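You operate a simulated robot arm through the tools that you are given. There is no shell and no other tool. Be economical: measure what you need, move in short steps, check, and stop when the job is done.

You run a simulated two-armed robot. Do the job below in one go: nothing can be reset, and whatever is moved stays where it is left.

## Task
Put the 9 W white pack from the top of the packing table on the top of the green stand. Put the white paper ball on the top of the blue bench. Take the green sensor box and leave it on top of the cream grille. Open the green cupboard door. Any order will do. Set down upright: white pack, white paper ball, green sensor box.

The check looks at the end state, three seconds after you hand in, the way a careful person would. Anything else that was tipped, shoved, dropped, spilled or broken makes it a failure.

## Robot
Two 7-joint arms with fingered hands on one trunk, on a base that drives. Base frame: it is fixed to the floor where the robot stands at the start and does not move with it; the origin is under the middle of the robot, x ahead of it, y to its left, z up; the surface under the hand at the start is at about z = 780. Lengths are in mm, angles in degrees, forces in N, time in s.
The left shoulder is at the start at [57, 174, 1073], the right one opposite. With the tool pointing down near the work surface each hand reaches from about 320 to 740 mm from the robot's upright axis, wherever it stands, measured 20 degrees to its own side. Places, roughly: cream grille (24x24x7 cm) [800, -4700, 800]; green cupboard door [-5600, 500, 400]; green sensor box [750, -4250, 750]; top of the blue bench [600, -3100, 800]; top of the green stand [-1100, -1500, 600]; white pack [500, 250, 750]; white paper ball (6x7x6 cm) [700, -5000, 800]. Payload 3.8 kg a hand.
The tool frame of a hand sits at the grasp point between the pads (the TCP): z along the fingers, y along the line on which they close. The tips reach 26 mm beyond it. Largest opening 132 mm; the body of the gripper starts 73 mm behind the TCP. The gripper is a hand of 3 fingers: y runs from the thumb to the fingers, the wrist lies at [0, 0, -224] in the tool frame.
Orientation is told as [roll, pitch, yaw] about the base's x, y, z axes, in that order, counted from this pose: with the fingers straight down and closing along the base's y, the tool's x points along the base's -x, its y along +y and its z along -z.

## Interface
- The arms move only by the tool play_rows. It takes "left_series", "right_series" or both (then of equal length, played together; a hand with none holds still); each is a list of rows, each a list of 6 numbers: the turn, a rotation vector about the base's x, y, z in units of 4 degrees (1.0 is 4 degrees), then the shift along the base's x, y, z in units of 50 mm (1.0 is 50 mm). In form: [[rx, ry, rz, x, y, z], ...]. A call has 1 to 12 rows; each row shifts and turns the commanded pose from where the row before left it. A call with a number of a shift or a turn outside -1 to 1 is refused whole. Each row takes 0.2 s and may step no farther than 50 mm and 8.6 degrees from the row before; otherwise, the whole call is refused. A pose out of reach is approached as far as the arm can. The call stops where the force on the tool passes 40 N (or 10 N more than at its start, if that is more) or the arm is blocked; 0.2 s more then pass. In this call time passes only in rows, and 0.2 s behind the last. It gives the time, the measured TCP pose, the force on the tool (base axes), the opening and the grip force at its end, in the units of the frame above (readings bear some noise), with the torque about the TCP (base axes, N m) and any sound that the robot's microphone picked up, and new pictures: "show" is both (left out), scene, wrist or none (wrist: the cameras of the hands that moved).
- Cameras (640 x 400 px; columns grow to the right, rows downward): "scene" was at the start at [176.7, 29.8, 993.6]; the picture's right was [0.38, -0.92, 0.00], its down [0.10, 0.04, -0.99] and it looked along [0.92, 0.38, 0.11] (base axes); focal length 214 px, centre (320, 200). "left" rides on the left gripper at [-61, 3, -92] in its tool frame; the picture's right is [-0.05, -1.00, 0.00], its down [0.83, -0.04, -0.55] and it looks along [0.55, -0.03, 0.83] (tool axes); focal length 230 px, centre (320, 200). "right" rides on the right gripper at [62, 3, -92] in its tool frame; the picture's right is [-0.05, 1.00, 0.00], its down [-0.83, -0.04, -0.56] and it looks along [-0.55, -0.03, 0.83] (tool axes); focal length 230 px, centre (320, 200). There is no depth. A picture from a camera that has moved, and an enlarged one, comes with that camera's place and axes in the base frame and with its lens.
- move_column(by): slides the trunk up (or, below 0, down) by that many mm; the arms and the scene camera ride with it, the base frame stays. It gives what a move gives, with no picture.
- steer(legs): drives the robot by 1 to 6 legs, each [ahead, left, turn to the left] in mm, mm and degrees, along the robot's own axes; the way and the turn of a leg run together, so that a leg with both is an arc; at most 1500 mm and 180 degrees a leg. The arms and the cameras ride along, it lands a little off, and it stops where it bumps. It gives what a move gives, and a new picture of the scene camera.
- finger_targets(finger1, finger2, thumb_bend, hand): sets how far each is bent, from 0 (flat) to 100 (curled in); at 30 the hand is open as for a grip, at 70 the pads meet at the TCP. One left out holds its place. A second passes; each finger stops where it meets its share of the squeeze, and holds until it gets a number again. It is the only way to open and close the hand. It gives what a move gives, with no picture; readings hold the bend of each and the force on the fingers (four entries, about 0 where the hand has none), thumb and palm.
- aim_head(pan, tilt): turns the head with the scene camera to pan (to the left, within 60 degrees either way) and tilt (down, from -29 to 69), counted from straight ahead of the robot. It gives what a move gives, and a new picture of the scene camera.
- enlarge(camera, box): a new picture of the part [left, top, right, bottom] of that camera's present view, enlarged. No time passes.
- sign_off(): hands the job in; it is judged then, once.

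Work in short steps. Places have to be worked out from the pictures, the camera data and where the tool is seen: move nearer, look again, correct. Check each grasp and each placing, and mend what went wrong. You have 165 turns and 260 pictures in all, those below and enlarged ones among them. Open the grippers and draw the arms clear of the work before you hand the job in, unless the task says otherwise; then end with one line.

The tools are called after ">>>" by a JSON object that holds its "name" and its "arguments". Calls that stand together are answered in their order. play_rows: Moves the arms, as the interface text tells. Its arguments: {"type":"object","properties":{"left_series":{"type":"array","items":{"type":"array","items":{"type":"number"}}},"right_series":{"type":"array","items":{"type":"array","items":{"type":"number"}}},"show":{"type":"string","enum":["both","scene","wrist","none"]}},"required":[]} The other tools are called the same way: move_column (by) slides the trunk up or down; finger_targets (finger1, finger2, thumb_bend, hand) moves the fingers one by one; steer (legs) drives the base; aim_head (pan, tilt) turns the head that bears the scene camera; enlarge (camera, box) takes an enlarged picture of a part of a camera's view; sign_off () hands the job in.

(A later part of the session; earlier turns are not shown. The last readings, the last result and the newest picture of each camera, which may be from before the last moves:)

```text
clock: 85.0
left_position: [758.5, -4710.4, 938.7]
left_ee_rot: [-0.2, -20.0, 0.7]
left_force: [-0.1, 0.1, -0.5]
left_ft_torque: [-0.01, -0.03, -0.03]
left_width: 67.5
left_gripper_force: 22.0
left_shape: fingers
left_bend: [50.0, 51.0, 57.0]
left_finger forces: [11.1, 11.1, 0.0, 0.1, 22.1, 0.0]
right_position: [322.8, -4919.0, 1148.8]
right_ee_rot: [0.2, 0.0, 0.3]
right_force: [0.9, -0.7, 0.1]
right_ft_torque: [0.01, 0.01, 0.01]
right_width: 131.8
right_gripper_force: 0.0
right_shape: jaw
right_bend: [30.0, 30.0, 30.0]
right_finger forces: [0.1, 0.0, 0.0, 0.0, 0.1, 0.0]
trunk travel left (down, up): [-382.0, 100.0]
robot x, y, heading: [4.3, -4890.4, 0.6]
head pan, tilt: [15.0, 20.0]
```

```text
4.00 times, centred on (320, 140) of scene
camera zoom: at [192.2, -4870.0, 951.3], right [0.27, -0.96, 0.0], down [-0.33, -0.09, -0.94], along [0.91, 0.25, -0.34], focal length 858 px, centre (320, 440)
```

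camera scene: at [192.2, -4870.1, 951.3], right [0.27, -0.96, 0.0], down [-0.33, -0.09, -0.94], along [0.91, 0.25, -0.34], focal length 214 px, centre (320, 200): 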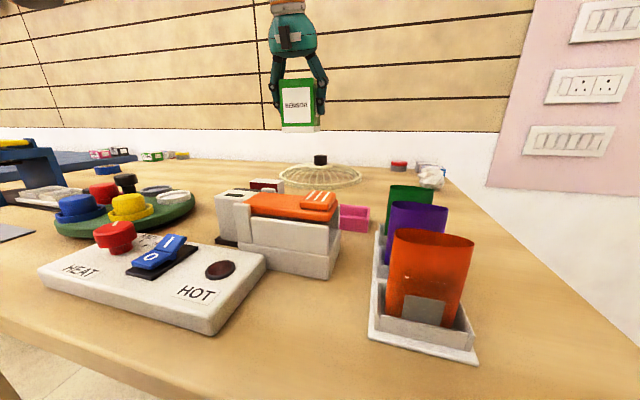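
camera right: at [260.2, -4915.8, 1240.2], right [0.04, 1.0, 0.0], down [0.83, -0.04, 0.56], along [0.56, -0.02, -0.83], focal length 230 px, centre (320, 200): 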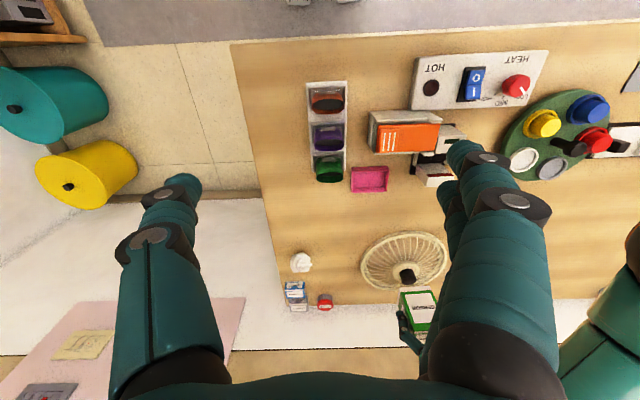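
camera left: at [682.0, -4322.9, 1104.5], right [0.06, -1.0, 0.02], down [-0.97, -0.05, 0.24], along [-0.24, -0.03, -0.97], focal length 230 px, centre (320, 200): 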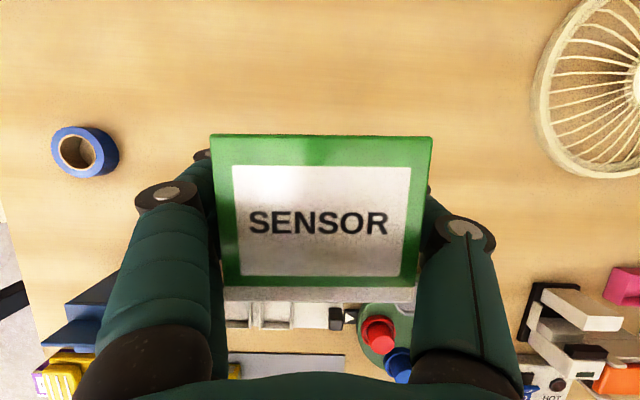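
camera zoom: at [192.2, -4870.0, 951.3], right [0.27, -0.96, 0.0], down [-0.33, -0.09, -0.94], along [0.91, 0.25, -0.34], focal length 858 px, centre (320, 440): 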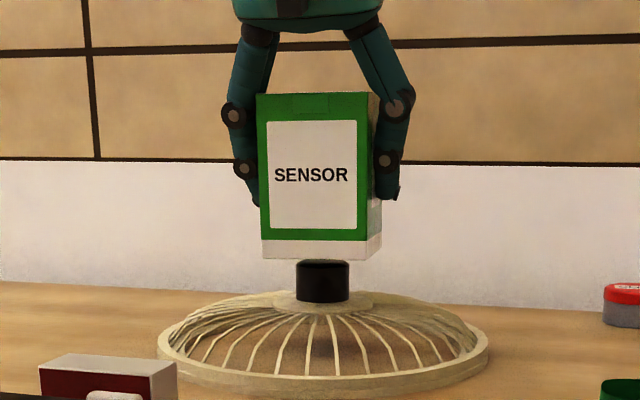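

Nearly touching. Two more 2 mm steps at a time.

>>> {"name": "play_rows", "arguments": {"left_series": [[0, 0, 0, 0, 0, -0.04], [0, 0, 0, 0, 0, -0.04]], "show": "none"}}

>>> {"name": "play_rows", "arguments": {"left_series": [[0, 0, 0, 0, 0, -0.03]], "show": "none"}}

>>> {"name": "enlarge", "arguments": {"camera": "scene", "box": [260, 90, 380, 190]}}

```text
clock: 85.7
left_position: [757.1, -4711.1, 932.9]
left_ee_rot: [-0.3, -20.0, 0.7]
left_force: [-0.5, -0.1, -1.2]
left_ft_torque: [0.0, 0.03, -0.01]
left_width: 67.7
left_gripper_force: 22.0
left_shape: fingers
left_bend: [50.0, 51.0, 57.0]
left_finger forces: [11.0, 11.2, 0.0, 0.1, 22.1, 0.1]
right_position: [321.7, -4918.1, 1149.5]
right_ee_rot: [0.1, 0.0, 0.4]
right_force: [-0.2, 0.1, -0.3]
right_ft_torque: [-0.03, 0.0, 0.01]
right_width: 131.7
right_gripper_force: 0.1
right_shape: jaw
right_bend: [30.0, 30.0, 30.0]
right_finger forces: [0.0, 0.0, 0.0, 0.1, 0.0, 0.0]
trunk travel left (down, up): [-382.0, 100.0]
robot x, y, heading: [6.9, -4895.3, 0.4]
head pan, tilt: [15.0, 20.0]
```

```text
clock: 86.0
left_position: [757.9, -4710.1, 932.3]
left_ee_rot: [-0.3, -20.0, 0.7]
left_force: [-0.2, -0.4, -1.8]
left_ft_torque: [-0.01, -0.01, -0.05]
left_width: 67.7
left_gripper_force: 22.3
left_shape: fingers
left_bend: [50.0, 51.0, 57.0]
left_finger forces: [11.2, 11.2, 0.1, 0.0, 22.2, 0.0]
right_position: [321.5, -4918.4, 1149.4]
right_ee_rot: [0.1, -0.1, 0.4]
right_force: [-0.1, 1.1, -1.5]
right_ft_torque: [0.01, 0.01, -0.02]
right_width: 131.8
right_gripper_force: 0.0
right_shape: jaw
right_bend: [30.0, 30.0, 30.0]
right_finger forces: [0.1, 0.1, 0.0, 0.1, 0.1, 0.0]
trunk travel left (down, up): [-382.0, 100.0]
robot x, y, heading: [6.3, -4891.0, 0.5]
head pan, tilt: [15.0, 20.0]
```

```text
4.00 times, centred on (320, 140) of scene
camera zoom: at [192.2, -4870.0, 951.3], right [0.27, -0.96, 0.0], down [-0.33, -0.09, -0.94], along [0.91, 0.25, -0.34], focal length 858 px, centre (320, 440)
```

zoom: 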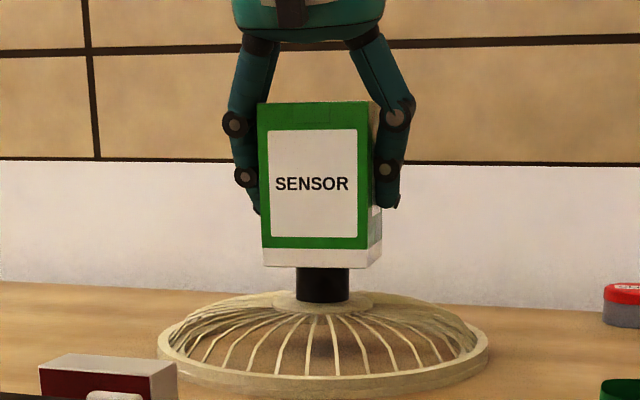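

No contact yet; continuing in small steps.

>>> {"name": "play_rows", "arguments": {"left_series": [[0, 0, 0, 0, 0, -0.04]], "show": "none"}}

>>> {"name": "play_rows", "arguments": {"left_series": [[0, 0, 0, 0, 0, -0.04]], "show": "none"}}

>>> {"name": "enlarge", "arguments": {"camera": "right", "box": [340, 220, 480, 350]}}

```text
clock: 86.5
left_position: [758.1, -4712.1, 930.8]
left_ee_rot: [-0.3, -20.0, 0.6]
left_force: [0.9, 0.2, -2.0]
left_ft_torque: [0.0, -0.02, -0.07]
left_width: 67.4
left_gripper_force: 22.1
left_shape: fingers
left_bend: [50.0, 51.0, 57.0]
left_finger forces: [11.1, 11.2, 0.0, 0.0, 22.3, 0.1]
right_position: [321.9, -4918.7, 1149.2]
right_ee_rot: [0.1, -0.1, 0.5]
right_force: [0.1, 0.1, 0.5]
right_ft_torque: [-0.01, 0.0, 0.04]
right_width: 131.9
right_gripper_force: 0.1
right_shape: jaw
right_bend: [30.0, 30.0, 30.0]
right_finger forces: [0.0, 0.0, 0.0, 0.0, 0.0, 0.1]
trunk travel left (down, up): [-382.0, 100.0]
robot x, y, heading: [4.4, -4894.1, 0.6]
head pan, tilt: [15.0, 20.0]
```

```text
clock: 86.8
left_position: [758.0, -4711.6, 929.0]
left_ee_rot: [-0.3, -20.2, 0.6]
left_force: [-0.1, 0.4, 2.2]
left_ft_torque: [0.09, -0.03, 0.01]
left_width: 67.4
left_gripper_force: 22.5
left_shape: fingers
left_bend: [50.0, 51.0, 57.0]
left_finger forces: [11.2, 11.3, 0.0, 0.0, 22.4, 0.0]
right_position: [321.3, -4918.1, 1149.3]
right_ee_rot: [0.2, -0.1, 0.5]
right_force: [-0.1, 0.2, -0.4]
right_ft_torque: [-0.01, -0.01, 0.04]
right_width: 132.0
right_gripper_force: 0.1
right_shape: jaw
right_bend: [30.0, 30.0, 30.0]
right_finger forces: [0.1, 0.0, 0.0, 0.1, 0.0, 0.1]
trunk travel left (down, up): [-382.0, 100.0]
robot x, y, heading: [7.0, -4895.0, 0.3]
head pan, tilt: [15.0, 20.0]
```

```text
3.08 times, centred on (410, 285) of right
camera zoom: at [260.4, -4916.4, 1240.1], right [0.04, 1.0, 0.0], down [0.83, -0.04, 0.56], along [0.56, -0.02, -0.83], focal length 708 px, centre (43, -62)
```

zoom: 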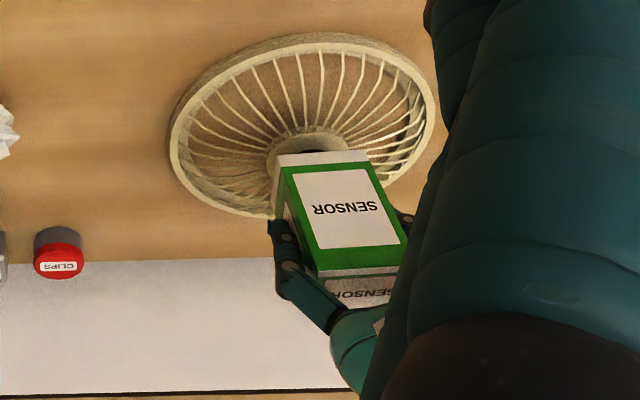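

First contact (≈4 N). I press 1.5 mm more to seat it and read the torque for centring.

>>> {"name": "play_rows", "arguments": {"left_series": [[0, 0, 0, 0, 0, -0.03]], "show": "none"}}

>>> {"name": "enlarge", "arguments": {"camera": "scene", "box": [260, 90, 380, 190]}}

```text
clock: 87.2
left_position: [756.7, -4711.4, 929.3]
left_ee_rot: [-0.3, -20.1, 0.7]
left_force: [1.2, -0.3, 8.1]
left_ft_torque: [0.21, -0.13, -0.02]
left_width: 67.4
left_gripper_force: 22.9
left_shape: fingers
left_bend: [50.0, 51.0, 57.0]
left_finger forces: [11.1, 11.4, 0.0, 0.0, 22.6, 0.1]
right_position: [320.0, -4918.2, 1148.6]
right_ee_rot: [0.1, -0.1, 0.5]
right_force: [-0.7, -0.1, -0.3]
right_ft_torque: [-0.01, 0.0, 0.0]
right_width: 131.8
right_gripper_force: 0.0
right_shape: jaw
right_bend: [30.0, 30.0, 30.0]
right_finger forces: [0.0, 0.1, 0.1, 0.0, 0.1, 0.0]
trunk travel left (down, up): [-382.0, 100.0]
robot x, y, heading: [10.2, -4889.0, 0.5]
head pan, tilt: [15.0, 20.0]
```

```text
4.00 times, centred on (320, 140) of scene
camera zoom: at [191.6, -4870.2, 951.6], right [0.27, -0.96, 0.0], down [-0.33, -0.09, -0.94], along [0.91, 0.25, -0.34], focal length 858 px, centre (320, 440)
```

zoom: 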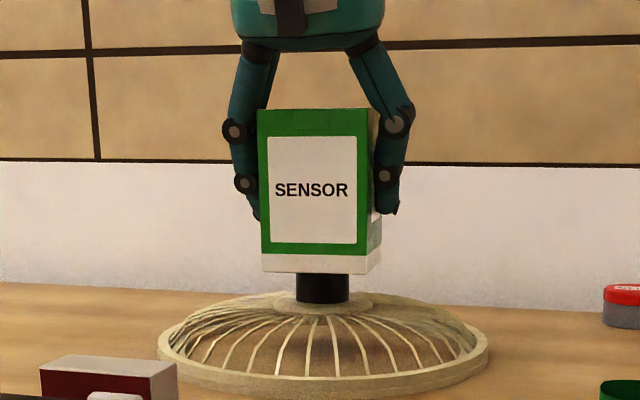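

Contact force ~10 N with both views showing alignment within 2 mm. I ease 1 mm up and open.

>>> {"name": "play_rows", "arguments": {"left_series": [[0, 0, 0, 0, 0, 0.02]], "show": "none"}}

>>> {"name": "finger_targets", "arguments": {"hand": "left", "finger1": 45, "finger2": 45, "thumb_bend": 51}}

>>> {"name": "enlarge", "arguments": {"camera": "scene", "box": [260, 90, 380, 190]}}

```text
clock: 87.7
left_position: [756.7, -4710.0, 928.2]
left_ee_rot: [-0.4, -20.1, 0.6]
left_force: [1.4, -0.5, 8.9]
left_ft_torque: [0.14, -0.11, -0.06]
left_width: 67.5
left_gripper_force: 22.6
left_shape: fingers
left_bend: [50.0, 51.0, 57.0]
left_finger forces: [11.0, 11.1, 0.1, 0.0, 22.7, 0.0]
right_position: [320.2, -4919.0, 1147.9]
right_ee_rot: [0.2, 0.0, 0.5]
right_force: [-0.7, 1.0, 0.4]
right_ft_torque: [0.03, 0.02, -0.03]
right_width: 131.9
right_gripper_force: 0.1
right_shape: jaw
right_bend: [30.0, 30.0, 30.0]
right_finger forces: [0.1, 0.1, 0.1, 0.1, 0.0, 0.0]
trunk travel left (down, up): [-382.0, 100.0]
robot x, y, heading: [5.5, -4891.7, 0.5]
head pan, tilt: [15.0, 20.0]
```

```text
clock: 88.7
left_position: [758.3, -4711.7, 927.0]
left_ee_rot: [-0.1, -20.0, 0.7]
left_force: [-0.3, -0.2, 1.3]
left_ft_torque: [-0.04, -0.03, -0.01]
left_width: 74.4
left_gripper_force: 0.1
left_shape: fingers
left_bend: [45.0, 45.0, 51.0]
left_finger forces: [0.0, 0.2, 0.0, 0.0, 0.2, 0.0]
right_position: [321.5, -4918.3, 1148.0]
right_ee_rot: [0.1, -0.1, 0.5]
right_force: [-1.0, -0.8, -0.8]
right_ft_torque: [0.0, 0.0, -0.02]
right_width: 131.9
right_gripper_force: 0.1
right_shape: jaw
right_bend: [30.0, 30.0, 30.0]
right_finger forces: [0.0, 0.1, 0.0, 0.1, 0.0, 0.1]
trunk travel left (down, up): [-382.0, 100.0]
robot x, y, heading: [2.3, -4890.5, 0.5]
head pan, tilt: [15.0, 20.0]
```

```text
4.00 times, centred on (320, 140) of scene
camera zoom: at [192.1, -4870.0, 951.3], right [0.27, -0.96, 0.0], down [-0.33, -0.09, -0.94], along [0.91, 0.25, -0.34], focal length 858 px, centre (320, 440)
```

zoom: 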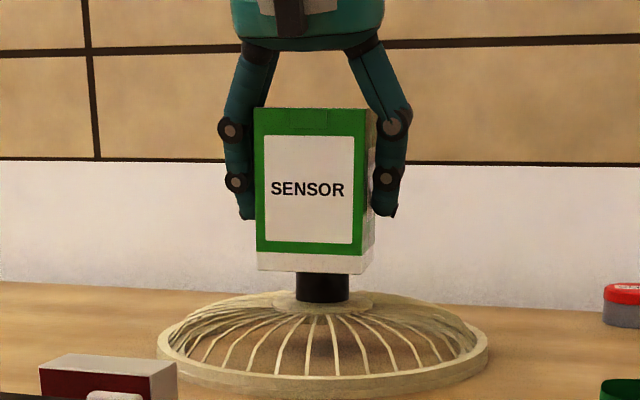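

The box stands on the hub (shifted ~3 mm toward +y, still centred). I open fully.

>>> {"name": "finger_targets", "arguments": {"hand": "left", "finger1": 32, "finger2": 32, "thumb_bend": 34}}

>>> {"name": "enlarge", "arguments": {"camera": "scene", "box": [260, 90, 380, 190]}}

>>> {"name": "enlarge", "arguments": {"camera": "left", "box": [0, 0, 640, 400]}}

```text
clock: 89.7
left_position: [757.7, -4709.3, 926.1]
left_ee_rot: [-0.3, -19.9, 0.7]
left_force: [0.4, -0.6, -0.9]
left_ft_torque: [-0.02, 0.02, 0.0]
left_width: 124.5
left_gripper_force: 0.1
left_shape: fingers
left_bend: [32.0, 32.0, 34.0]
left_finger forces: [0.0, 0.0, 0.1, 0.1, 0.0, 0.1]
right_position: [320.6, -4916.6, 1149.6]
right_ee_rot: [0.1, 0.0, 0.5]
right_force: [-1.0, 0.7, -0.7]
right_ft_torque: [-0.01, 0.0, -0.03]
right_width: 131.7
right_gripper_force: 0.1
right_shape: jaw
right_bend: [30.0, 30.0, 30.0]
right_finger forces: [0.1, 0.0, 0.1, 0.0, 0.0, 0.0]
trunk travel left (down, up): [-382.0, 100.0]
robot x, y, heading: [9.2, -4893.8, 0.3]
head pan, tilt: [15.0, 20.0]
```

```text
4.00 times, centred on (320, 140) of scene
camera zoom: at [192.1, -4870.0, 951.3], right [0.27, -0.96, 0.0], down [-0.33, -0.09, -0.94], along [0.91, 0.25, -0.34], focal length 858 px, centre (320, 440)
```

zoom: 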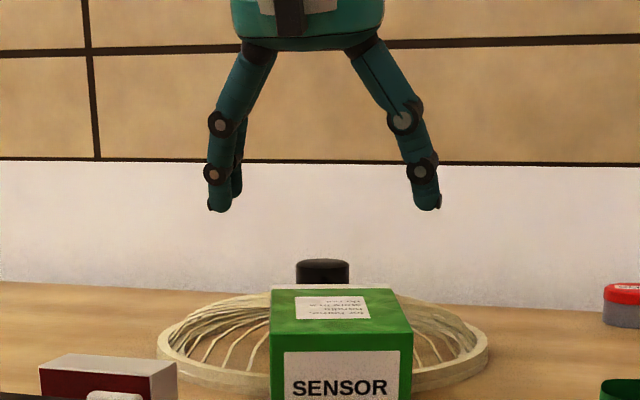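

```text
1.00 times, centred on (320, 200) of left (not enlarged: the box is as wide or as high as the picture)
camera zoom: at [784.8, -4705.1, 1035.8], right [0.06, -1.0, 0.02], down [-0.97, -0.05, 0.24], along [-0.24, -0.04, -0.97], focal length 230 px, centre (320, 200)
```

zoom: 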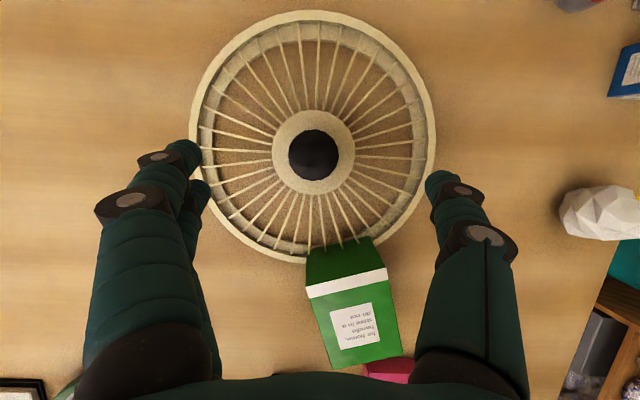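

The box tipped toward me off the hub: the overhead view shows the hub is really at about (776, −4705), 15 mm farther than judged. The grille hasn't moved. I raise the left hand and look at how the box lies.

>>> {"name": "play_rows", "arguments": {"left_series": [[0, 0, 0, -0.2, 0, 0.9], [0, 0.8, 0, -0.3, 0, 0.9], [0, 0.8, 0, -0.5, 0, 0.5]], "show": "both"}}

>>> {"name": "enlarge", "arguments": {"camera": "left", "box": [240, 100, 460, 330]}}

>>> {"name": "enlarge", "arguments": {"camera": "scene", "box": [230, 130, 410, 260]}}

>>> {"name": "enlarge", "arguments": {"camera": "right", "box": [320, 140, 480, 300]}}

```text
clock: 90.5
left_position: [705.9, -4708.8, 1043.3]
left_ee_rot: [-0.2, -13.6, 0.8]
left_force: [-0.3, 0.2, 0.1]
left_ft_torque: [0.04, -0.01, -0.01]
left_width: 124.1
left_gripper_force: 0.0
left_shape: fingers
left_bend: [32.0, 32.0, 34.0]
left_finger forces: [0.0, 0.0, 0.1, 0.0, 0.0, 0.0]
right_position: [320.8, -4917.2, 1149.7]
right_ee_rot: [0.0, -0.1, 0.5]
right_force: [-0.1, -1.0, 0.7]
right_ft_torque: [-0.02, 0.0, 0.01]
right_width: 132.0
right_gripper_force: 0.1
right_shape: jaw
right_bend: [30.0, 30.0, 30.0]
right_finger forces: [0.1, 0.1, 0.1, 0.0, 0.0, 0.0]
trunk travel left (down, up): [-382.0, 100.0]
robot x, y, heading: [4.8, -4893.9, 0.5]
head pan, tilt: [15.0, 20.0]
camera scene: at [191.7, -4869.8, 951.4], right [0.27, -0.96, 0.0], down [-0.33, -0.09, -0.94], along [0.91, 0.25, -0.34], focal length 214 px, centre (320, 200)
camera left: at [745.8, -4704.5, 1147.8], right [0.06, -1.0, 0.02], down [-0.94, -0.05, 0.34], along [-0.34, -0.04, -0.94], focal length 230 px, centre (320, 200)
```

scene: 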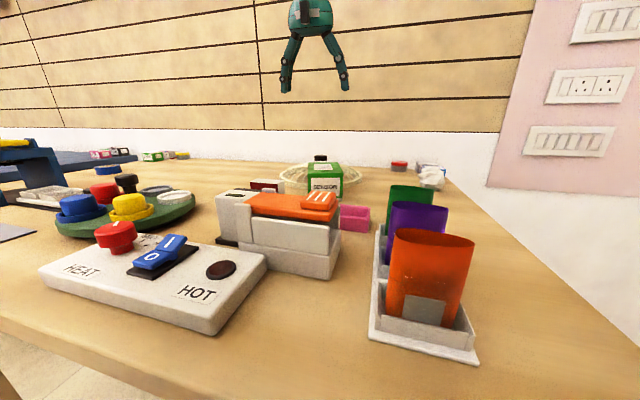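
left: 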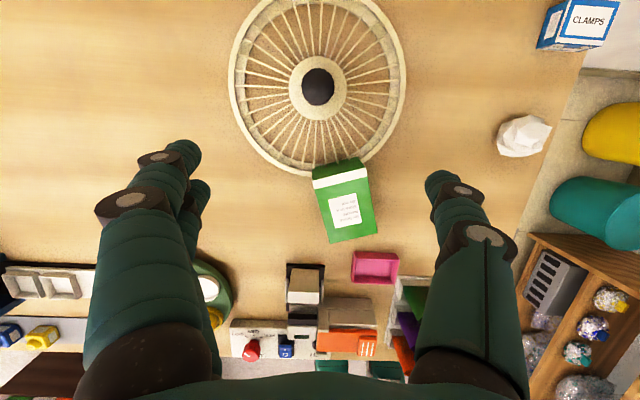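

```text
1.74 times, centred on (350, 215) of left
camera zoom: at [745.8, -4704.5, 1147.8], right [0.06, -1.0, 0.02], down [-0.94, -0.05, 0.34], along [-0.34, -0.04, -0.94], focal length 400 px, centre (268, 174)
```

zoom: 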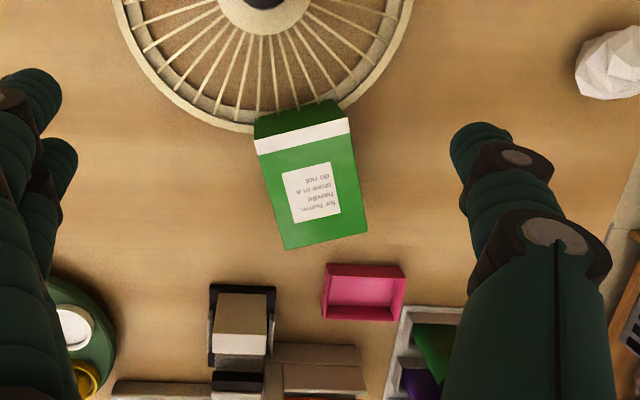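

```text
3.08 times, centred on (320, 195) of scene
camera zoom: at [191.7, -4869.8, 951.4], right [0.27, -0.96, 0.0], down [-0.33, -0.09, -0.94], along [0.91, 0.25, -0.34], focal length 660 px, centre (320, 215)
```

zoom: 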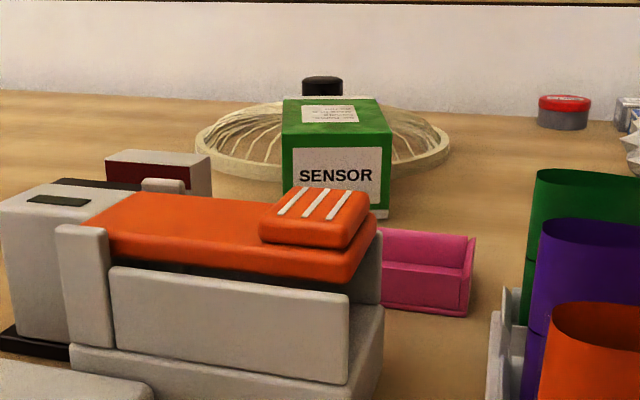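

```text
2.50 times, centred on (400, 220) of right
camera zoom: at [260.3, -4916.0, 1240.0], right [0.04, 1.0, 0.0], down [0.83, -0.04, 0.56], along [0.56, -0.02, -0.83], focal length 575 px, centre (120, 150)
```

zoom: 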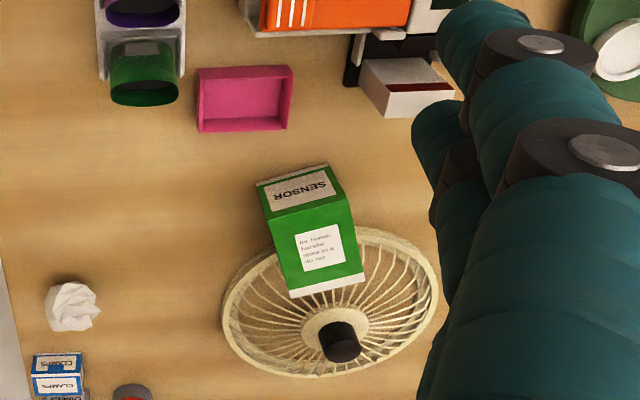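

The box now lies flat on its front, pointing ~18° off x, centre about (629, −4752, 828), its base end just at the grille rim; nothing else moved. I'll grip it across its width with the hand pitched −50°, stand it up by pitching the hand the other way. First yaw the left hand and clear the right hand.

>>> {"name": "play_rows", "arguments": {"left_series": [[0, 0, 0.87, -0.36, -0.19, 0], [0, 0, 0.87, -0.36, -0.19, 0], [0, 0, 0.87, -0.36, -0.19, 0], [0, 0, 0.87, -0.36, -0.19, 0], [0, 0, 0.87, -0.36, -0.19, 0]], "right_series": [[0, 0, 0, 0, -0.9, 0], [0, 0, 0, 0, -0.9, 0], [0, 0, 0, 0, -0.9, 0], [0, 0, 0, 0, -0.9, 0], [0, 0, 0, 0, -0.4, 0]], "show": "none"}}

>>> {"name": "play_rows", "arguments": {"left_series": [[0.3, -0.95, 0, 0, 0, -0.2], [0.3, -0.95, 0, 0, 0, -0.2], [0.3, -0.95, 0, 0, 0, -0.2], [0.3, -0.95, 0, 0, 0, -0.2], [0.3, -0.95, 0, 0, 0, -0.2], [0.3, -0.95, 0, 0, 0, -0.2], [0.3, -0.95, 0, 0, 0, -0.2], [0.3, -0.95, 0, 0, 0, -0.2], [0.3, -0.95, 0, 0, 0, -0.2]], "show": "both"}}

```text
clock: 91.7
left_position: [617.1, -4758.9, 1042.0]
left_ee_rot: [-0.2, -13.7, 18.3]
left_force: [0.0, -0.1, -0.4]
left_ft_torque: [0.0, 0.0, -0.03]
left_width: 124.5
left_gripper_force: 0.0
left_shape: fingers
left_bend: [32.0, 32.0, 34.0]
left_finger forces: [0.1, 0.1, 0.0, 0.1, 0.0, 0.0]
right_position: [320.4, -5119.2, 1148.8]
right_ee_rot: [0.0, 0.0, 0.6]
right_force: [0.0, -0.5, 0.7]
right_ft_torque: [0.0, 0.04, 0.01]
right_width: 131.8
right_gripper_force: 0.0
right_shape: jaw
right_bend: [30.0, 30.0, 30.0]
right_finger forces: [0.0, 0.0, 0.0, 0.0, 0.0, 0.0]
trunk travel left (down, up): [-382.0, 100.0]
robot x, y, heading: [2.2, -4896.2, 0.8]
head pan, tilt: [15.0, 20.0]
```

```text
clock: 93.7
left_position: [617.9, -4757.4, 952.1]
left_ee_rot: [-0.7, -49.5, 18.5]
left_force: [-0.3, -0.4, 0.0]
left_ft_torque: [0.02, -0.02, -0.02]
left_width: 124.3
left_gripper_force: 0.1
left_shape: fingers
left_bend: [32.0, 32.0, 34.0]
left_finger forces: [0.0, 0.0, 0.0, 0.0, 0.0, 0.1]
right_position: [320.8, -5118.9, 1148.2]
right_ee_rot: [0.1, 0.0, 0.5]
right_force: [0.1, -0.2, 0.5]
right_ft_torque: [-0.02, 0.01, -0.02]
right_width: 131.6
right_gripper_force: 0.1
right_shape: jaw
right_bend: [30.0, 30.0, 30.0]
right_finger forces: [0.0, 0.0, 0.1, 0.0, 0.1, 0.0]
trunk travel left (down, up): [-382.0, 100.0]
robot x, y, heading: [6.5, -4895.0, 0.9]
head pan, tilt: [15.0, 20.0]
camera scene: at [192.2, -4870.0, 951.3], right [0.27, -0.96, 0.0], down [-0.33, -0.09, -0.94], along [0.91, 0.25, -0.34], focal length 214 px, centre (320, 200)
camera left: at [588.6, -4761.3, 1059.6], right [0.34, -0.94, 0.05], down [-0.9, -0.34, -0.27], along [0.27, 0.05, -0.96], focal length 230 px, centre (320, 200)
```

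scene: 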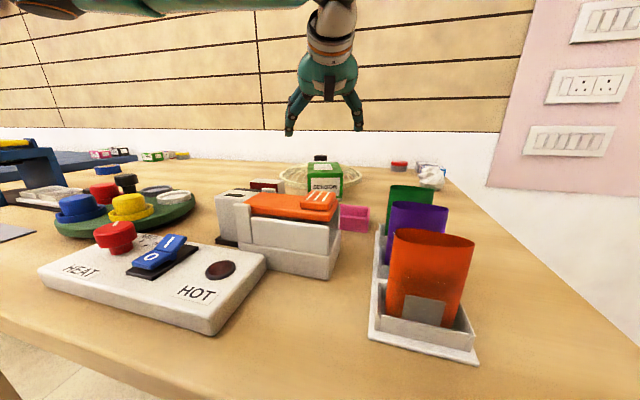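
left: 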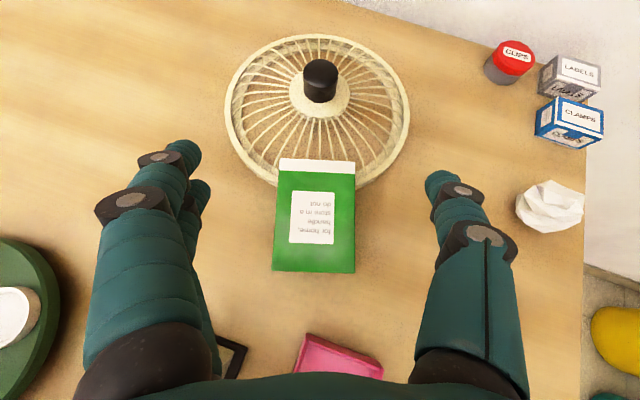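

Well aligned over the box. I descend around it to z≈836.

>>> {"name": "play_rows", "arguments": {"left_series": [[0, 0, 0, 0, 0.02, -0.9], [0, 0, 0, 0, 0, -0.8], [0, 0, 0, 0, 0, -0.4], [0, 0, 0, 0, 0, -0.2]], "show": "both"}}

```text
clock: 94.7
left_position: [618.3, -4757.2, 836.9]
left_ee_rot: [-0.8, -49.5, 18.4]
left_force: [-0.8, 0.2, 0.3]
left_ft_torque: [-0.02, -0.03, -0.01]
left_width: 124.3
left_gripper_force: 0.1
left_shape: fingers
left_bend: [32.0, 32.0, 34.0]
left_finger forces: [0.1, 0.1, 0.0, 0.0, 0.0, 0.0]
right_position: [321.0, -5118.8, 1148.7]
right_ee_rot: [0.1, 0.0, 0.4]
right_force: [0.0, 0.7, 0.2]
right_ft_torque: [0.0, 0.02, 0.0]
right_width: 132.1
right_gripper_force: 0.0
right_shape: jaw
right_bend: [30.0, 30.0, 30.0]
right_finger forces: [0.0, 0.0, 0.1, 0.0, 0.0, 0.1]
trunk travel left (down, up): [-382.0, 100.0]
robot x, y, heading: [9.4, -4890.8, 0.5]
head pan, tilt: [15.0, 20.0]
camera scene: at [192.1, -4870.0, 951.4], right [0.27, -0.96, 0.0], down [-0.33, -0.09, -0.94], along [0.91, 0.25, -0.34], focal length 214 px, centre (320, 200)
camera left: at [589.1, -4760.7, 944.6], right [0.34, -0.94, 0.05], down [-0.9, -0.34, -0.27], along [0.27, 0.05, -0.96], focal length 230 px, centre (320, 200)
```

scene: 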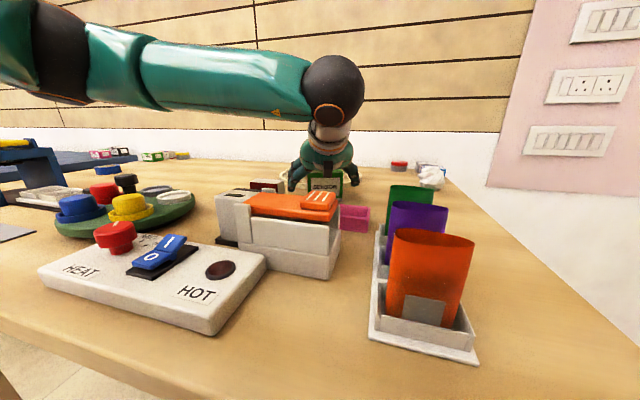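
left: 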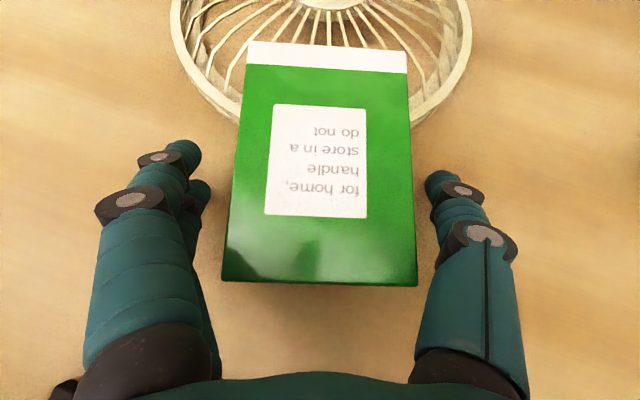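

Clear on both sides; I close the grip and lift.

>>> {"name": "finger_targets", "arguments": {"hand": "left", "finger1": 70, "finger2": 70, "thumb_bend": 70}}

>>> {"name": "play_rows", "arguments": {"left_series": [[0, 0, 0, 0, 0, 0.4], [0, 0, 0, 0, 0, 0.8], [0, 0, 0, 0, 0, 0.9], [0, 0, 0, 0, 0, 0.9], [0, 0, 0, 0, 0, 0.9]], "show": "both"}}

```text
clock: 95.7
left_position: [617.7, -4756.8, 836.9]
left_ee_rot: [-0.7, -49.5, 18.4]
left_force: [0.1, 0.4, 0.6]
left_ft_torque: [0.01, 0.02, 0.02]
left_width: 66.8
left_gripper_force: 26.4
left_shape: fingers
left_bend: [50.0, 50.0, 58.0]
left_finger forces: [12.4, 13.5, 0.0, 0.1, 25.8, 0.0]
right_position: [321.4, -5118.1, 1148.1]
right_ee_rot: [0.1, 0.0, 0.5]
right_force: [-0.1, -0.2, 0.3]
right_ft_torque: [0.02, -0.02, 0.01]
right_width: 132.0
right_gripper_force: 0.1
right_shape: jaw
right_bend: [30.0, 30.0, 30.0]
right_finger forces: [0.0, 0.0, 0.0, 0.0, 0.0, 0.0]
trunk travel left (down, up): [-382.0, 100.0]
robot x, y, heading: [7.4, -4892.2, 0.5]
head pan, tilt: [15.0, 20.0]
```

```text
clock: 96.8
left_position: [618.8, -4756.8, 1032.6]
left_ee_rot: [-0.6, -49.4, 18.3]
left_force: [-0.1, -0.2, -0.1]
left_ft_torque: [-0.01, 0.06, -0.02]
left_width: 66.4
left_gripper_force: 26.1
left_shape: fingers
left_bend: [50.0, 50.0, 58.0]
left_finger forces: [12.4, 13.5, 0.0, 0.0, 25.8, 0.0]
right_position: [321.6, -5119.8, 1148.1]
right_ee_rot: [0.1, -0.1, 0.5]
right_force: [1.1, -0.3, 0.3]
right_ft_torque: [0.0, -0.01, -0.03]
right_width: 132.0
right_gripper_force: 0.0
right_shape: jaw
right_bend: [30.0, 30.0, 30.0]
right_finger forces: [0.0, 0.0, 0.0, 0.0, 0.0, 0.0]
trunk travel left (down, up): [-382.0, 100.0]
robot x, y, heading: [5.0, -4891.4, 0.7]
head pan, tilt: [15.0, 20.0]
camera scene: at [191.9, -4870.2, 951.4], right [0.27, -0.96, 0.0], down [-0.33, -0.09, -0.94], along [0.91, 0.25, -0.34], focal length 214 px, centre (320, 200)
camera left: at [588.6, -4761.4, 1140.3], right [0.34, -0.94, 0.05], down [-0.9, -0.34, -0.27], along [0.27, 0.05, -0.96], focal length 230 px, centre (320, 200)
```

scene: 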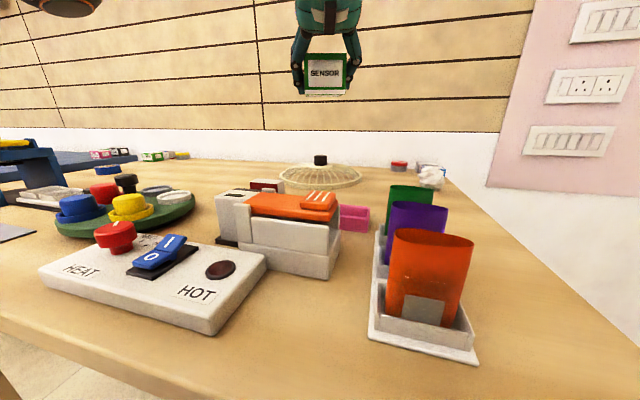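
left: 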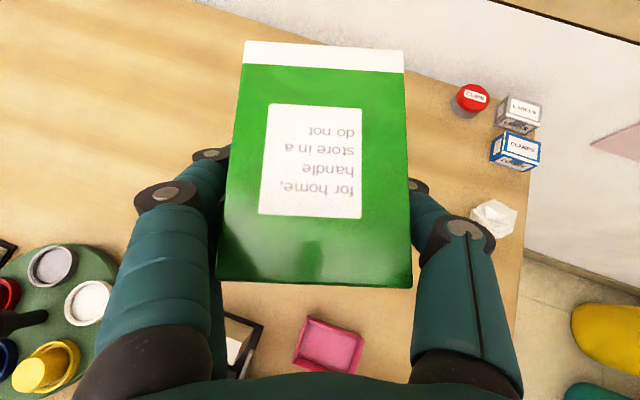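

Box held, grille and tray unmoved. I slide left 160 mm to a free patch, then undo the yaw and begin pitching the hand to stand the box up.

>>> {"name": "steer", "arguments": {"legs": [[0, 160, 0]]}}

>>> {"name": "play_rows", "arguments": {"left_series": [[0, 0, -0.9, 0, 0, 0], [0, 0, -0.9, 0, 0, 0], [0, 0, -0.9, 0, 0, 0], [0, 0, -0.9, 0, 0, 0], [0, 0, -0.9, 0, 0, 0], [0, 1, 0, -0.1, 0, 0], [0, 1, 0, -0.1, 0, 0], [0, 1, 0, -0.1, 0, 0], [0, 1, 0, -0.1, 0, 0]], "show": "none"}}

>>> {"name": "play_rows", "arguments": {"left_series": [[0, 1, 0, -0.05, 0, 0], [0, 1, 0, -0.05, 0, 0], [0, 1, 0, -0.05, 0, 0], [0, 1, 0, -0.05, 0, 0], [0, 1, 0, -0.05, 0, 0], [0, 1, 0, -0.05, 0, 0], [0, 1, 0, -0.05, 0, 0], [0, 1, 0, -0.05, 0, 0]], "show": "both"}}

```text
clock: 98.9
left_position: [616.2, -4599.4, 1032.7]
left_ee_rot: [-0.7, -49.5, 18.3]
left_force: [-0.2, -0.2, -0.3]
left_ft_torque: [-0.03, 0.03, -0.02]
left_width: 66.6
left_gripper_force: 25.9
left_shape: fingers
left_bend: [50.0, 50.0, 58.0]
left_finger forces: [12.5, 13.5, 0.0, 0.1, 25.8, 0.0]
right_position: [320.0, -4961.7, 1149.3]
right_ee_rot: [0.0, 0.0, 0.4]
right_force: [-1.3, 0.2, -0.6]
right_ft_torque: [-0.02, 0.02, -0.02]
right_width: 131.7
right_gripper_force: 0.0
right_shape: jaw
right_bend: [30.0, 30.0, 30.0]
right_finger forces: [0.0, 0.0, 0.0, 0.0, 0.0, 0.0]
trunk travel left (down, up): [-382.0, 100.0]
robot x, y, heading: [4.8, -4734.7, 0.5]
head pan, tilt: [15.0, 20.0]
camera scene: at [190.7, -4712.4, 951.3], right [0.27, -0.96, 0.0], down [-0.33, -0.09, -0.94], along [0.91, 0.25, -0.34], focal length 214 px, centre (320, 200)
```

scene: 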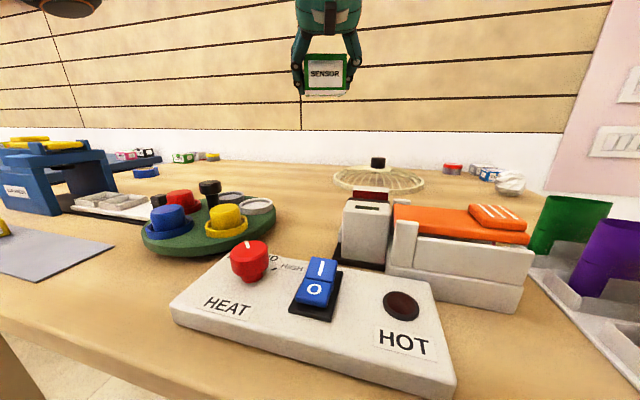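

```text
clock: 100.9
left_position: [596.1, -4599.8, 1033.6]
left_ee_rot: [-0.5, -33.5, 0.2]
left_force: [0.1, -0.4, -0.5]
left_ft_torque: [0.0, 0.0, -0.03]
left_width: 67.0
left_gripper_force: 26.2
left_shape: fingers
left_bend: [50.0, 50.0, 58.0]
left_finger forces: [12.4, 13.4, 0.0, 0.1, 25.8, 0.0]
right_position: [319.0, -4961.5, 1148.0]
right_ee_rot: [0.2, 0.0, 0.4]
right_force: [-0.8, 0.6, -0.5]
right_ft_torque: [-0.01, -0.02, -0.03]
right_width: 131.7
right_gripper_force: 0.1
right_shape: jaw
right_bend: [30.0, 30.0, 30.0]
right_finger forces: [0.0, 0.1, 0.1, 0.0, 0.0, 0.1]
trunk travel left (down, up): [-382.0, 100.0]
robot x, y, heading: [3.7, -4737.1, 0.9]
head pan, tilt: [15.0, 20.0]
```

```text
clock: 102.7
left_position: [576.7, -4601.4, 1031.0]
left_ee_rot: [-0.6, -1.3, 0.2]
left_force: [-0.7, -0.2, -1.2]
left_ft_torque: [-0.01, -0.03, 0.0]
left_width: 66.6
left_gripper_force: 25.6
left_shape: fingers
left_bend: [50.0, 50.0, 58.0]
left_finger forces: [12.3, 13.4, 0.0, 0.0, 25.8, 0.0]
right_position: [319.7, -4961.5, 1146.9]
right_ee_rot: [0.1, -0.1, 0.3]
right_force: [0.3, 0.2, -1.1]
right_ft_torque: [0.01, 0.0, 0.05]
right_width: 131.9
right_gripper_force: 0.0
right_shape: jaw
right_bend: [30.0, 30.0, 30.0]
right_finger forces: [0.0, 0.0, 0.1, 0.0, 0.0, 0.0]
trunk travel left (down, up): [-382.0, 100.0]
robot x, y, heading: [2.3, -4737.0, 0.3]
head pan, tilt: [15.0, 20.0]
camera scene: at [190.8, -4712.6, 951.3], right [0.27, -0.96, 0.0], down [-0.33, -0.09, -0.94], along [0.91, 0.25, -0.34], focal length 214 px, centre (320, 200)
camera left: at [637.1, -4595.1, 1126.5], right [0.06, -1.0, 0.01], down [-0.84, -0.04, 0.53], along [-0.53, -0.04, -0.84], focal length 230 px, centre (320, 200)
```

scene: 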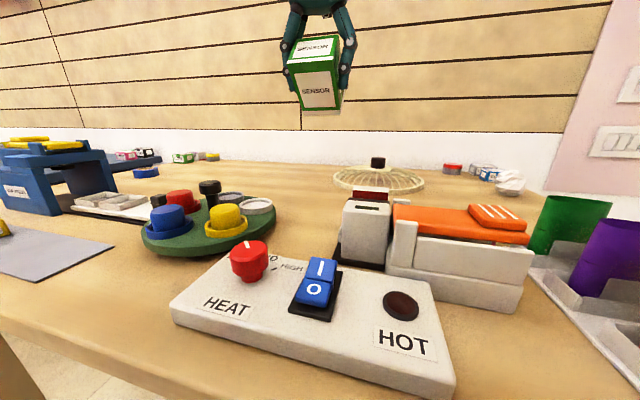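
left: 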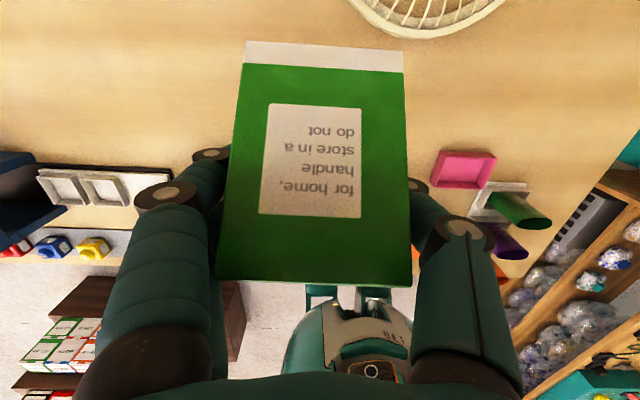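

Box is coming upright. I continue to pitch +35° while lowering to about z 900.

>>> {"name": "play_rows", "arguments": {"left_series": [[0, 1, 0, 0, 0, -0.25], [0, 1, 0, 0, 0, -0.25], [0, 1, 0, 0, 0, -0.25], [0, 1, 0, 0, 0, -0.25], [0, 1, 0, 0, 0, -0.25], [0, 1, 0, 0, 0, -0.25], [0, 1, 0, 0, 0, -0.25], [0, 1, 0, 0, 0, -0.25], [0, 1, 0, 0, 0, -0.25]], "show": "both"}}

>>> {"name": "enlarge", "arguments": {"camera": "scene", "box": [240, 60, 400, 200]}}

```text
clock: 104.7
left_position: [565.8, -4606.0, 920.9]
left_ee_rot: [0.1, 34.7, 0.3]
left_force: [0.0, 0.0, -1.4]
left_ft_torque: [0.01, 0.02, 0.05]
left_width: 66.4
left_gripper_force: 26.1
left_shape: fingers
left_bend: [50.0, 50.0, 58.0]
left_finger forces: [12.5, 13.3, 0.0, 0.0, 25.6, 0.0]
left hand out of reach, approached as far as the arm can: row 9
right_position: [318.6, -4961.9, 1148.9]
right_ee_rot: [0.1, 0.0, 0.4]
right_force: [-1.0, 0.0, 0.2]
right_ft_torque: [0.01, 0.01, -0.02]
right_width: 131.8
right_gripper_force: 0.1
right_shape: jaw
right_bend: [30.0, 30.0, 30.0]
right_finger forces: [0.1, 0.0, 0.0, 0.0, 0.0, 0.0]
trunk travel left (down, up): [-382.0, 100.0]
robot x, y, heading: [3.3, -4737.1, 0.5]
head pan, tilt: [15.0, 20.0]
camera scene: at [190.8, -4712.7, 951.3], right [0.27, -0.96, 0.0], down [-0.33, -0.09, -0.94], along [0.91, 0.25, -0.34], focal length 214 px, centre (320, 200)
camera left: at [670.4, -4601.9, 961.9], right [0.05, -1.0, -0.03], down [-0.37, -0.05, 0.93], along [-0.93, -0.03, -0.37], focal length 230 px, centre (320, 200)
```

scene: 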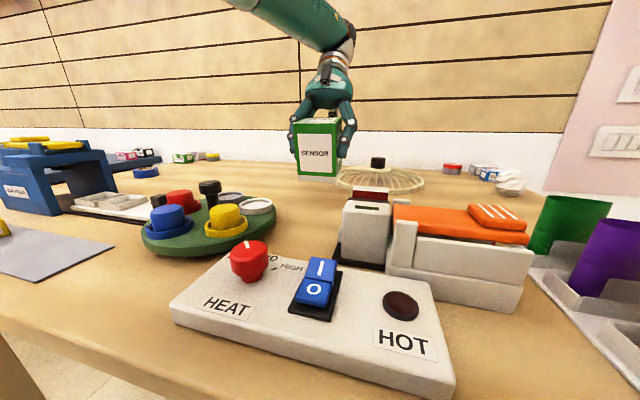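
left: 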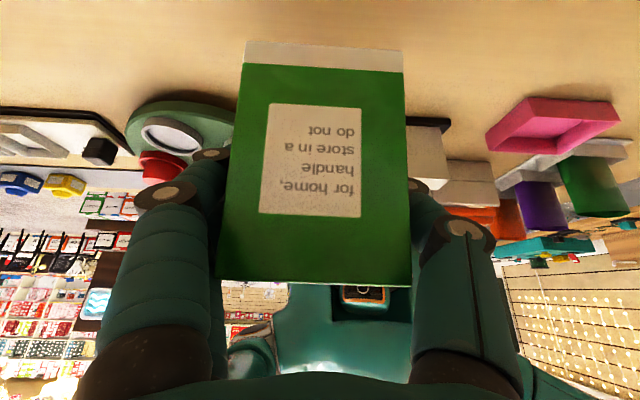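

```text
2.86 times, centred on (320, 130) of scene
camera zoom: at [190.8, -4712.7, 951.3], right [0.27, -0.96, 0.0], down [-0.33, -0.09, -0.94], along [0.91, 0.25, -0.34], focal length 613 px, centre (320, 400)
```

zoom: 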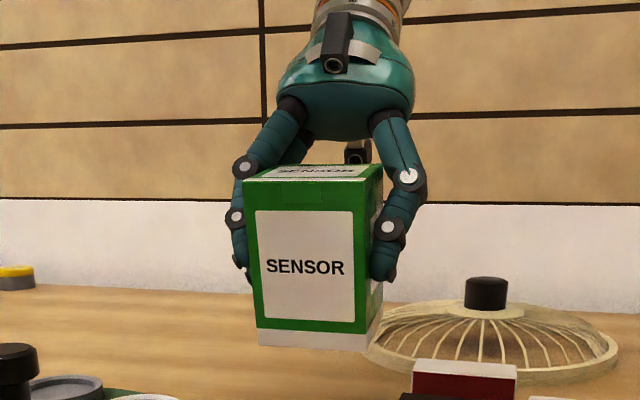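

Box is within ~8° of upright. I lower it onto the free patch of table.

>>> {"name": "play_rows", "arguments": {"left_series": [[0, 0, 0, -0.1, 0, -0.3], [0, 0, 0, 0, 0, -0.4], [0, 0, 0, 0, 0, -0.2]], "show": "none"}}

>>> {"name": "enlarge", "arguments": {"camera": "scene", "box": [240, 80, 400, 220]}}

```text
clock: 105.5
left_position: [560.8, -4607.1, 875.4]
left_ee_rot: [-0.3, 34.5, 0.2]
left_force: [0.4, -0.5, -0.5]
left_ft_torque: [0.0, 0.01, -0.02]
left_width: 66.7
left_gripper_force: 25.5
left_shape: fingers
left_bend: [50.0, 50.0, 58.0]
left_finger forces: [12.4, 13.3, 0.0, 0.0, 25.9, 0.1]
right_position: [318.9, -4961.8, 1148.8]
right_ee_rot: [0.1, -0.1, 0.3]
right_force: [0.9, -0.3, 0.0]
right_ft_torque: [-0.01, 0.04, 0.02]
right_width: 131.7
right_gripper_force: 0.0
right_shape: jaw
right_bend: [30.0, 30.0, 30.0]
right_finger forces: [0.1, 0.0, 0.1, 0.1, 0.0, 0.0]
trunk travel left (down, up): [-382.0, 100.0]
robot x, y, heading: [9.2, -4731.0, 0.6]
head pan, tilt: [15.0, 20.0]
```

```text
2.86 times, centred on (320, 150) of scene
camera zoom: at [190.7, -4712.5, 951.3], right [0.27, -0.96, 0.0], down [-0.33, -0.09, -0.94], along [0.91, 0.25, -0.34], focal length 613 px, centre (320, 343)
```

zoom: 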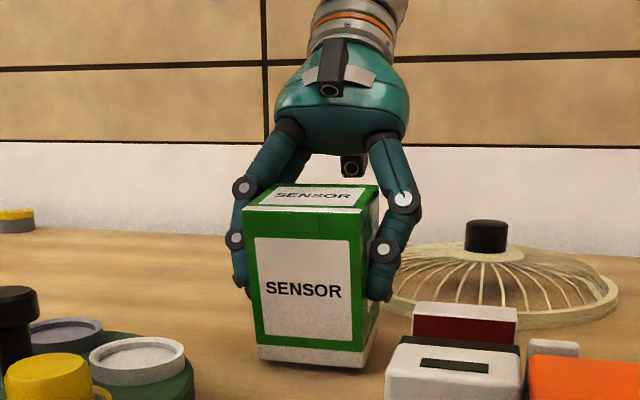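

Just above the table now; I lower to contact.

>>> {"name": "play_rows", "arguments": {"left_series": [[0, 0, 0, 0, 0, -0.06], [0, 0, 0, 0, 0, -0.06]], "show": "none"}}

>>> {"name": "play_rows", "arguments": {"left_series": [[0, 0, 0, 0, 0, -0.06], [0, 0, 0, 0, 0, -0.04]], "show": "none"}}

```text
clock: 106.1
left_position: [560.7, -4607.1, 869.9]
left_ee_rot: [-0.4, 34.4, 0.2]
left_force: [0.4, -0.3, 2.2]
left_ft_torque: [0.09, 0.03, -0.02]
left_width: 66.6
left_gripper_force: 25.4
left_shape: fingers
left_bend: [50.0, 50.0, 58.0]
left_finger forces: [12.6, 13.3, 0.0, 0.1, 25.9, 0.1]
right_position: [318.1, -4961.1, 1149.0]
right_ee_rot: [0.2, 0.1, 0.4]
right_force: [-0.5, -0.8, 0.1]
right_ft_torque: [-0.02, 0.01, 0.0]
right_width: 131.7
right_gripper_force: 0.0
right_shape: jaw
right_bend: [30.0, 30.0, 30.0]
right_finger forces: [0.1, 0.1, 0.1, 0.0, 0.0, 0.1]
trunk travel left (down, up): [-382.0, 100.0]
robot x, y, heading: [1.9, -4733.0, 0.4]
head pan, tilt: [15.0, 20.0]
```

```text
clock: 106.7
left_position: [559.6, -4607.8, 869.4]
left_ee_rot: [-0.4, 34.3, 0.3]
left_force: [6.2, -0.3, 26.1]
left_ft_torque: [0.44, 0.27, -0.12]
left_width: 66.7
left_gripper_force: 27.2
left_shape: fingers
left_bend: [50.0, 51.0, 59.0]
left_finger forces: [12.9, 13.6, 0.1, 0.0, 26.9, 0.0]
right_position: [318.2, -4962.3, 1148.8]
right_ee_rot: [0.1, -0.2, 0.4]
right_force: [0.2, -0.4, 0.0]
right_ft_torque: [-0.02, -0.02, -0.02]
right_width: 132.0
right_gripper_force: 0.2
right_shape: jaw
right_bend: [30.0, 30.0, 30.0]
right_finger forces: [0.0, 0.0, 0.1, 0.1, 0.0, 0.0]
trunk travel left (down, up): [-382.0, 100.0]
robot x, y, heading: [2.7, -4733.9, 0.6]
head pan, tilt: [15.0, 20.0]
```

In contact on its front-bottom edge. I relieve the pressure and open so it settles upright.

>>> {"name": "play_rows", "arguments": {"left_series": [[0, 0, 0, 0, 0, 0.07]], "show": "none"}}

>>> {"name": "finger_targets", "arguments": {"hand": "left", "finger1": 38, "finger2": 38, "thumb_bend": 42}}

>>> {"name": "enlarge", "arguments": {"camera": "scene", "box": [240, 80, 400, 220]}}

```text
clock: 107.1
left_position: [559.3, -4607.0, 867.4]
left_ee_rot: [-0.4, 34.4, 0.2]
left_force: [6.6, -0.5, 19.0]
left_ft_torque: [0.4, 0.14, -0.07]
left_width: 66.6
left_gripper_force: 26.7
left_shape: fingers
left_bend: [50.0, 51.0, 59.0]
left_finger forces: [12.8, 13.6, 0.0, 0.0, 26.9, 0.0]
right_position: [318.4, -4961.4, 1148.7]
right_ee_rot: [0.1, -0.1, 0.4]
right_force: [0.6, -0.7, -0.1]
right_ft_torque: [-0.02, 0.02, -0.02]
right_width: 131.8
right_gripper_force: 0.1
right_shape: jaw
right_bend: [30.0, 30.0, 30.0]
right_finger forces: [0.1, 0.0, 0.0, 0.0, 0.0, 0.2]
trunk travel left (down, up): [-382.0, 100.0]
robot x, y, heading: [6.2, -4732.6, 0.5]
head pan, tilt: [15.0, 20.0]
```

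```text
clock: 108.1
left_position: [560.0, -4606.1, 868.5]
left_ee_rot: [-0.3, 34.6, 0.2]
left_force: [0.2, 0.8, 0.0]
left_ft_torque: [0.02, -0.03, 0.01]
left_width: 101.0
left_gripper_force: 0.0
left_shape: fingers
left_bend: [38.0, 38.0, 42.0]
left_finger forces: [0.0, 0.1, 0.1, 0.0, 0.0, 0.1]
right_position: [318.2, -4961.5, 1148.2]
right_ee_rot: [0.1, 0.1, 0.4]
right_force: [0.0, 0.3, 0.0]
right_ft_torque: [-0.01, 0.0, -0.02]
right_width: 132.2
right_gripper_force: 0.1
right_shape: jaw
right_bend: [30.0, 30.0, 30.0]
right_finger forces: [0.0, 0.0, 0.0, 0.0, 0.0, 0.1]
trunk travel left (down, up): [-382.0, 100.0]
robot x, y, heading: [2.0, -4733.2, 0.6]
head pan, tilt: [15.0, 20.0]
```

```text
2.86 times, centred on (320, 150) of scene
camera zoom: at [190.6, -4712.6, 951.3], right [0.27, -0.96, 0.0], down [-0.33, -0.09, -0.94], along [0.91, 0.25, -0.34], focal length 613 px, centre (320, 343)
```

zoom: 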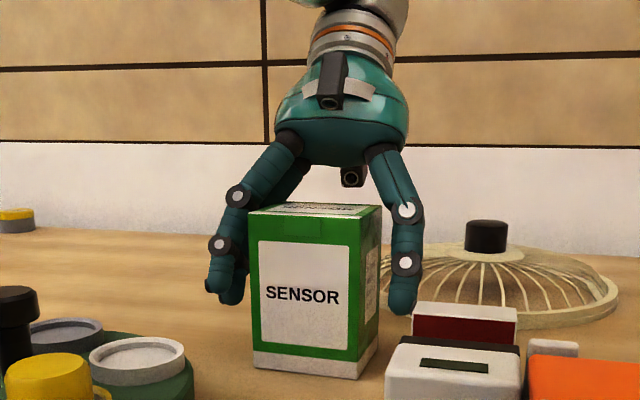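

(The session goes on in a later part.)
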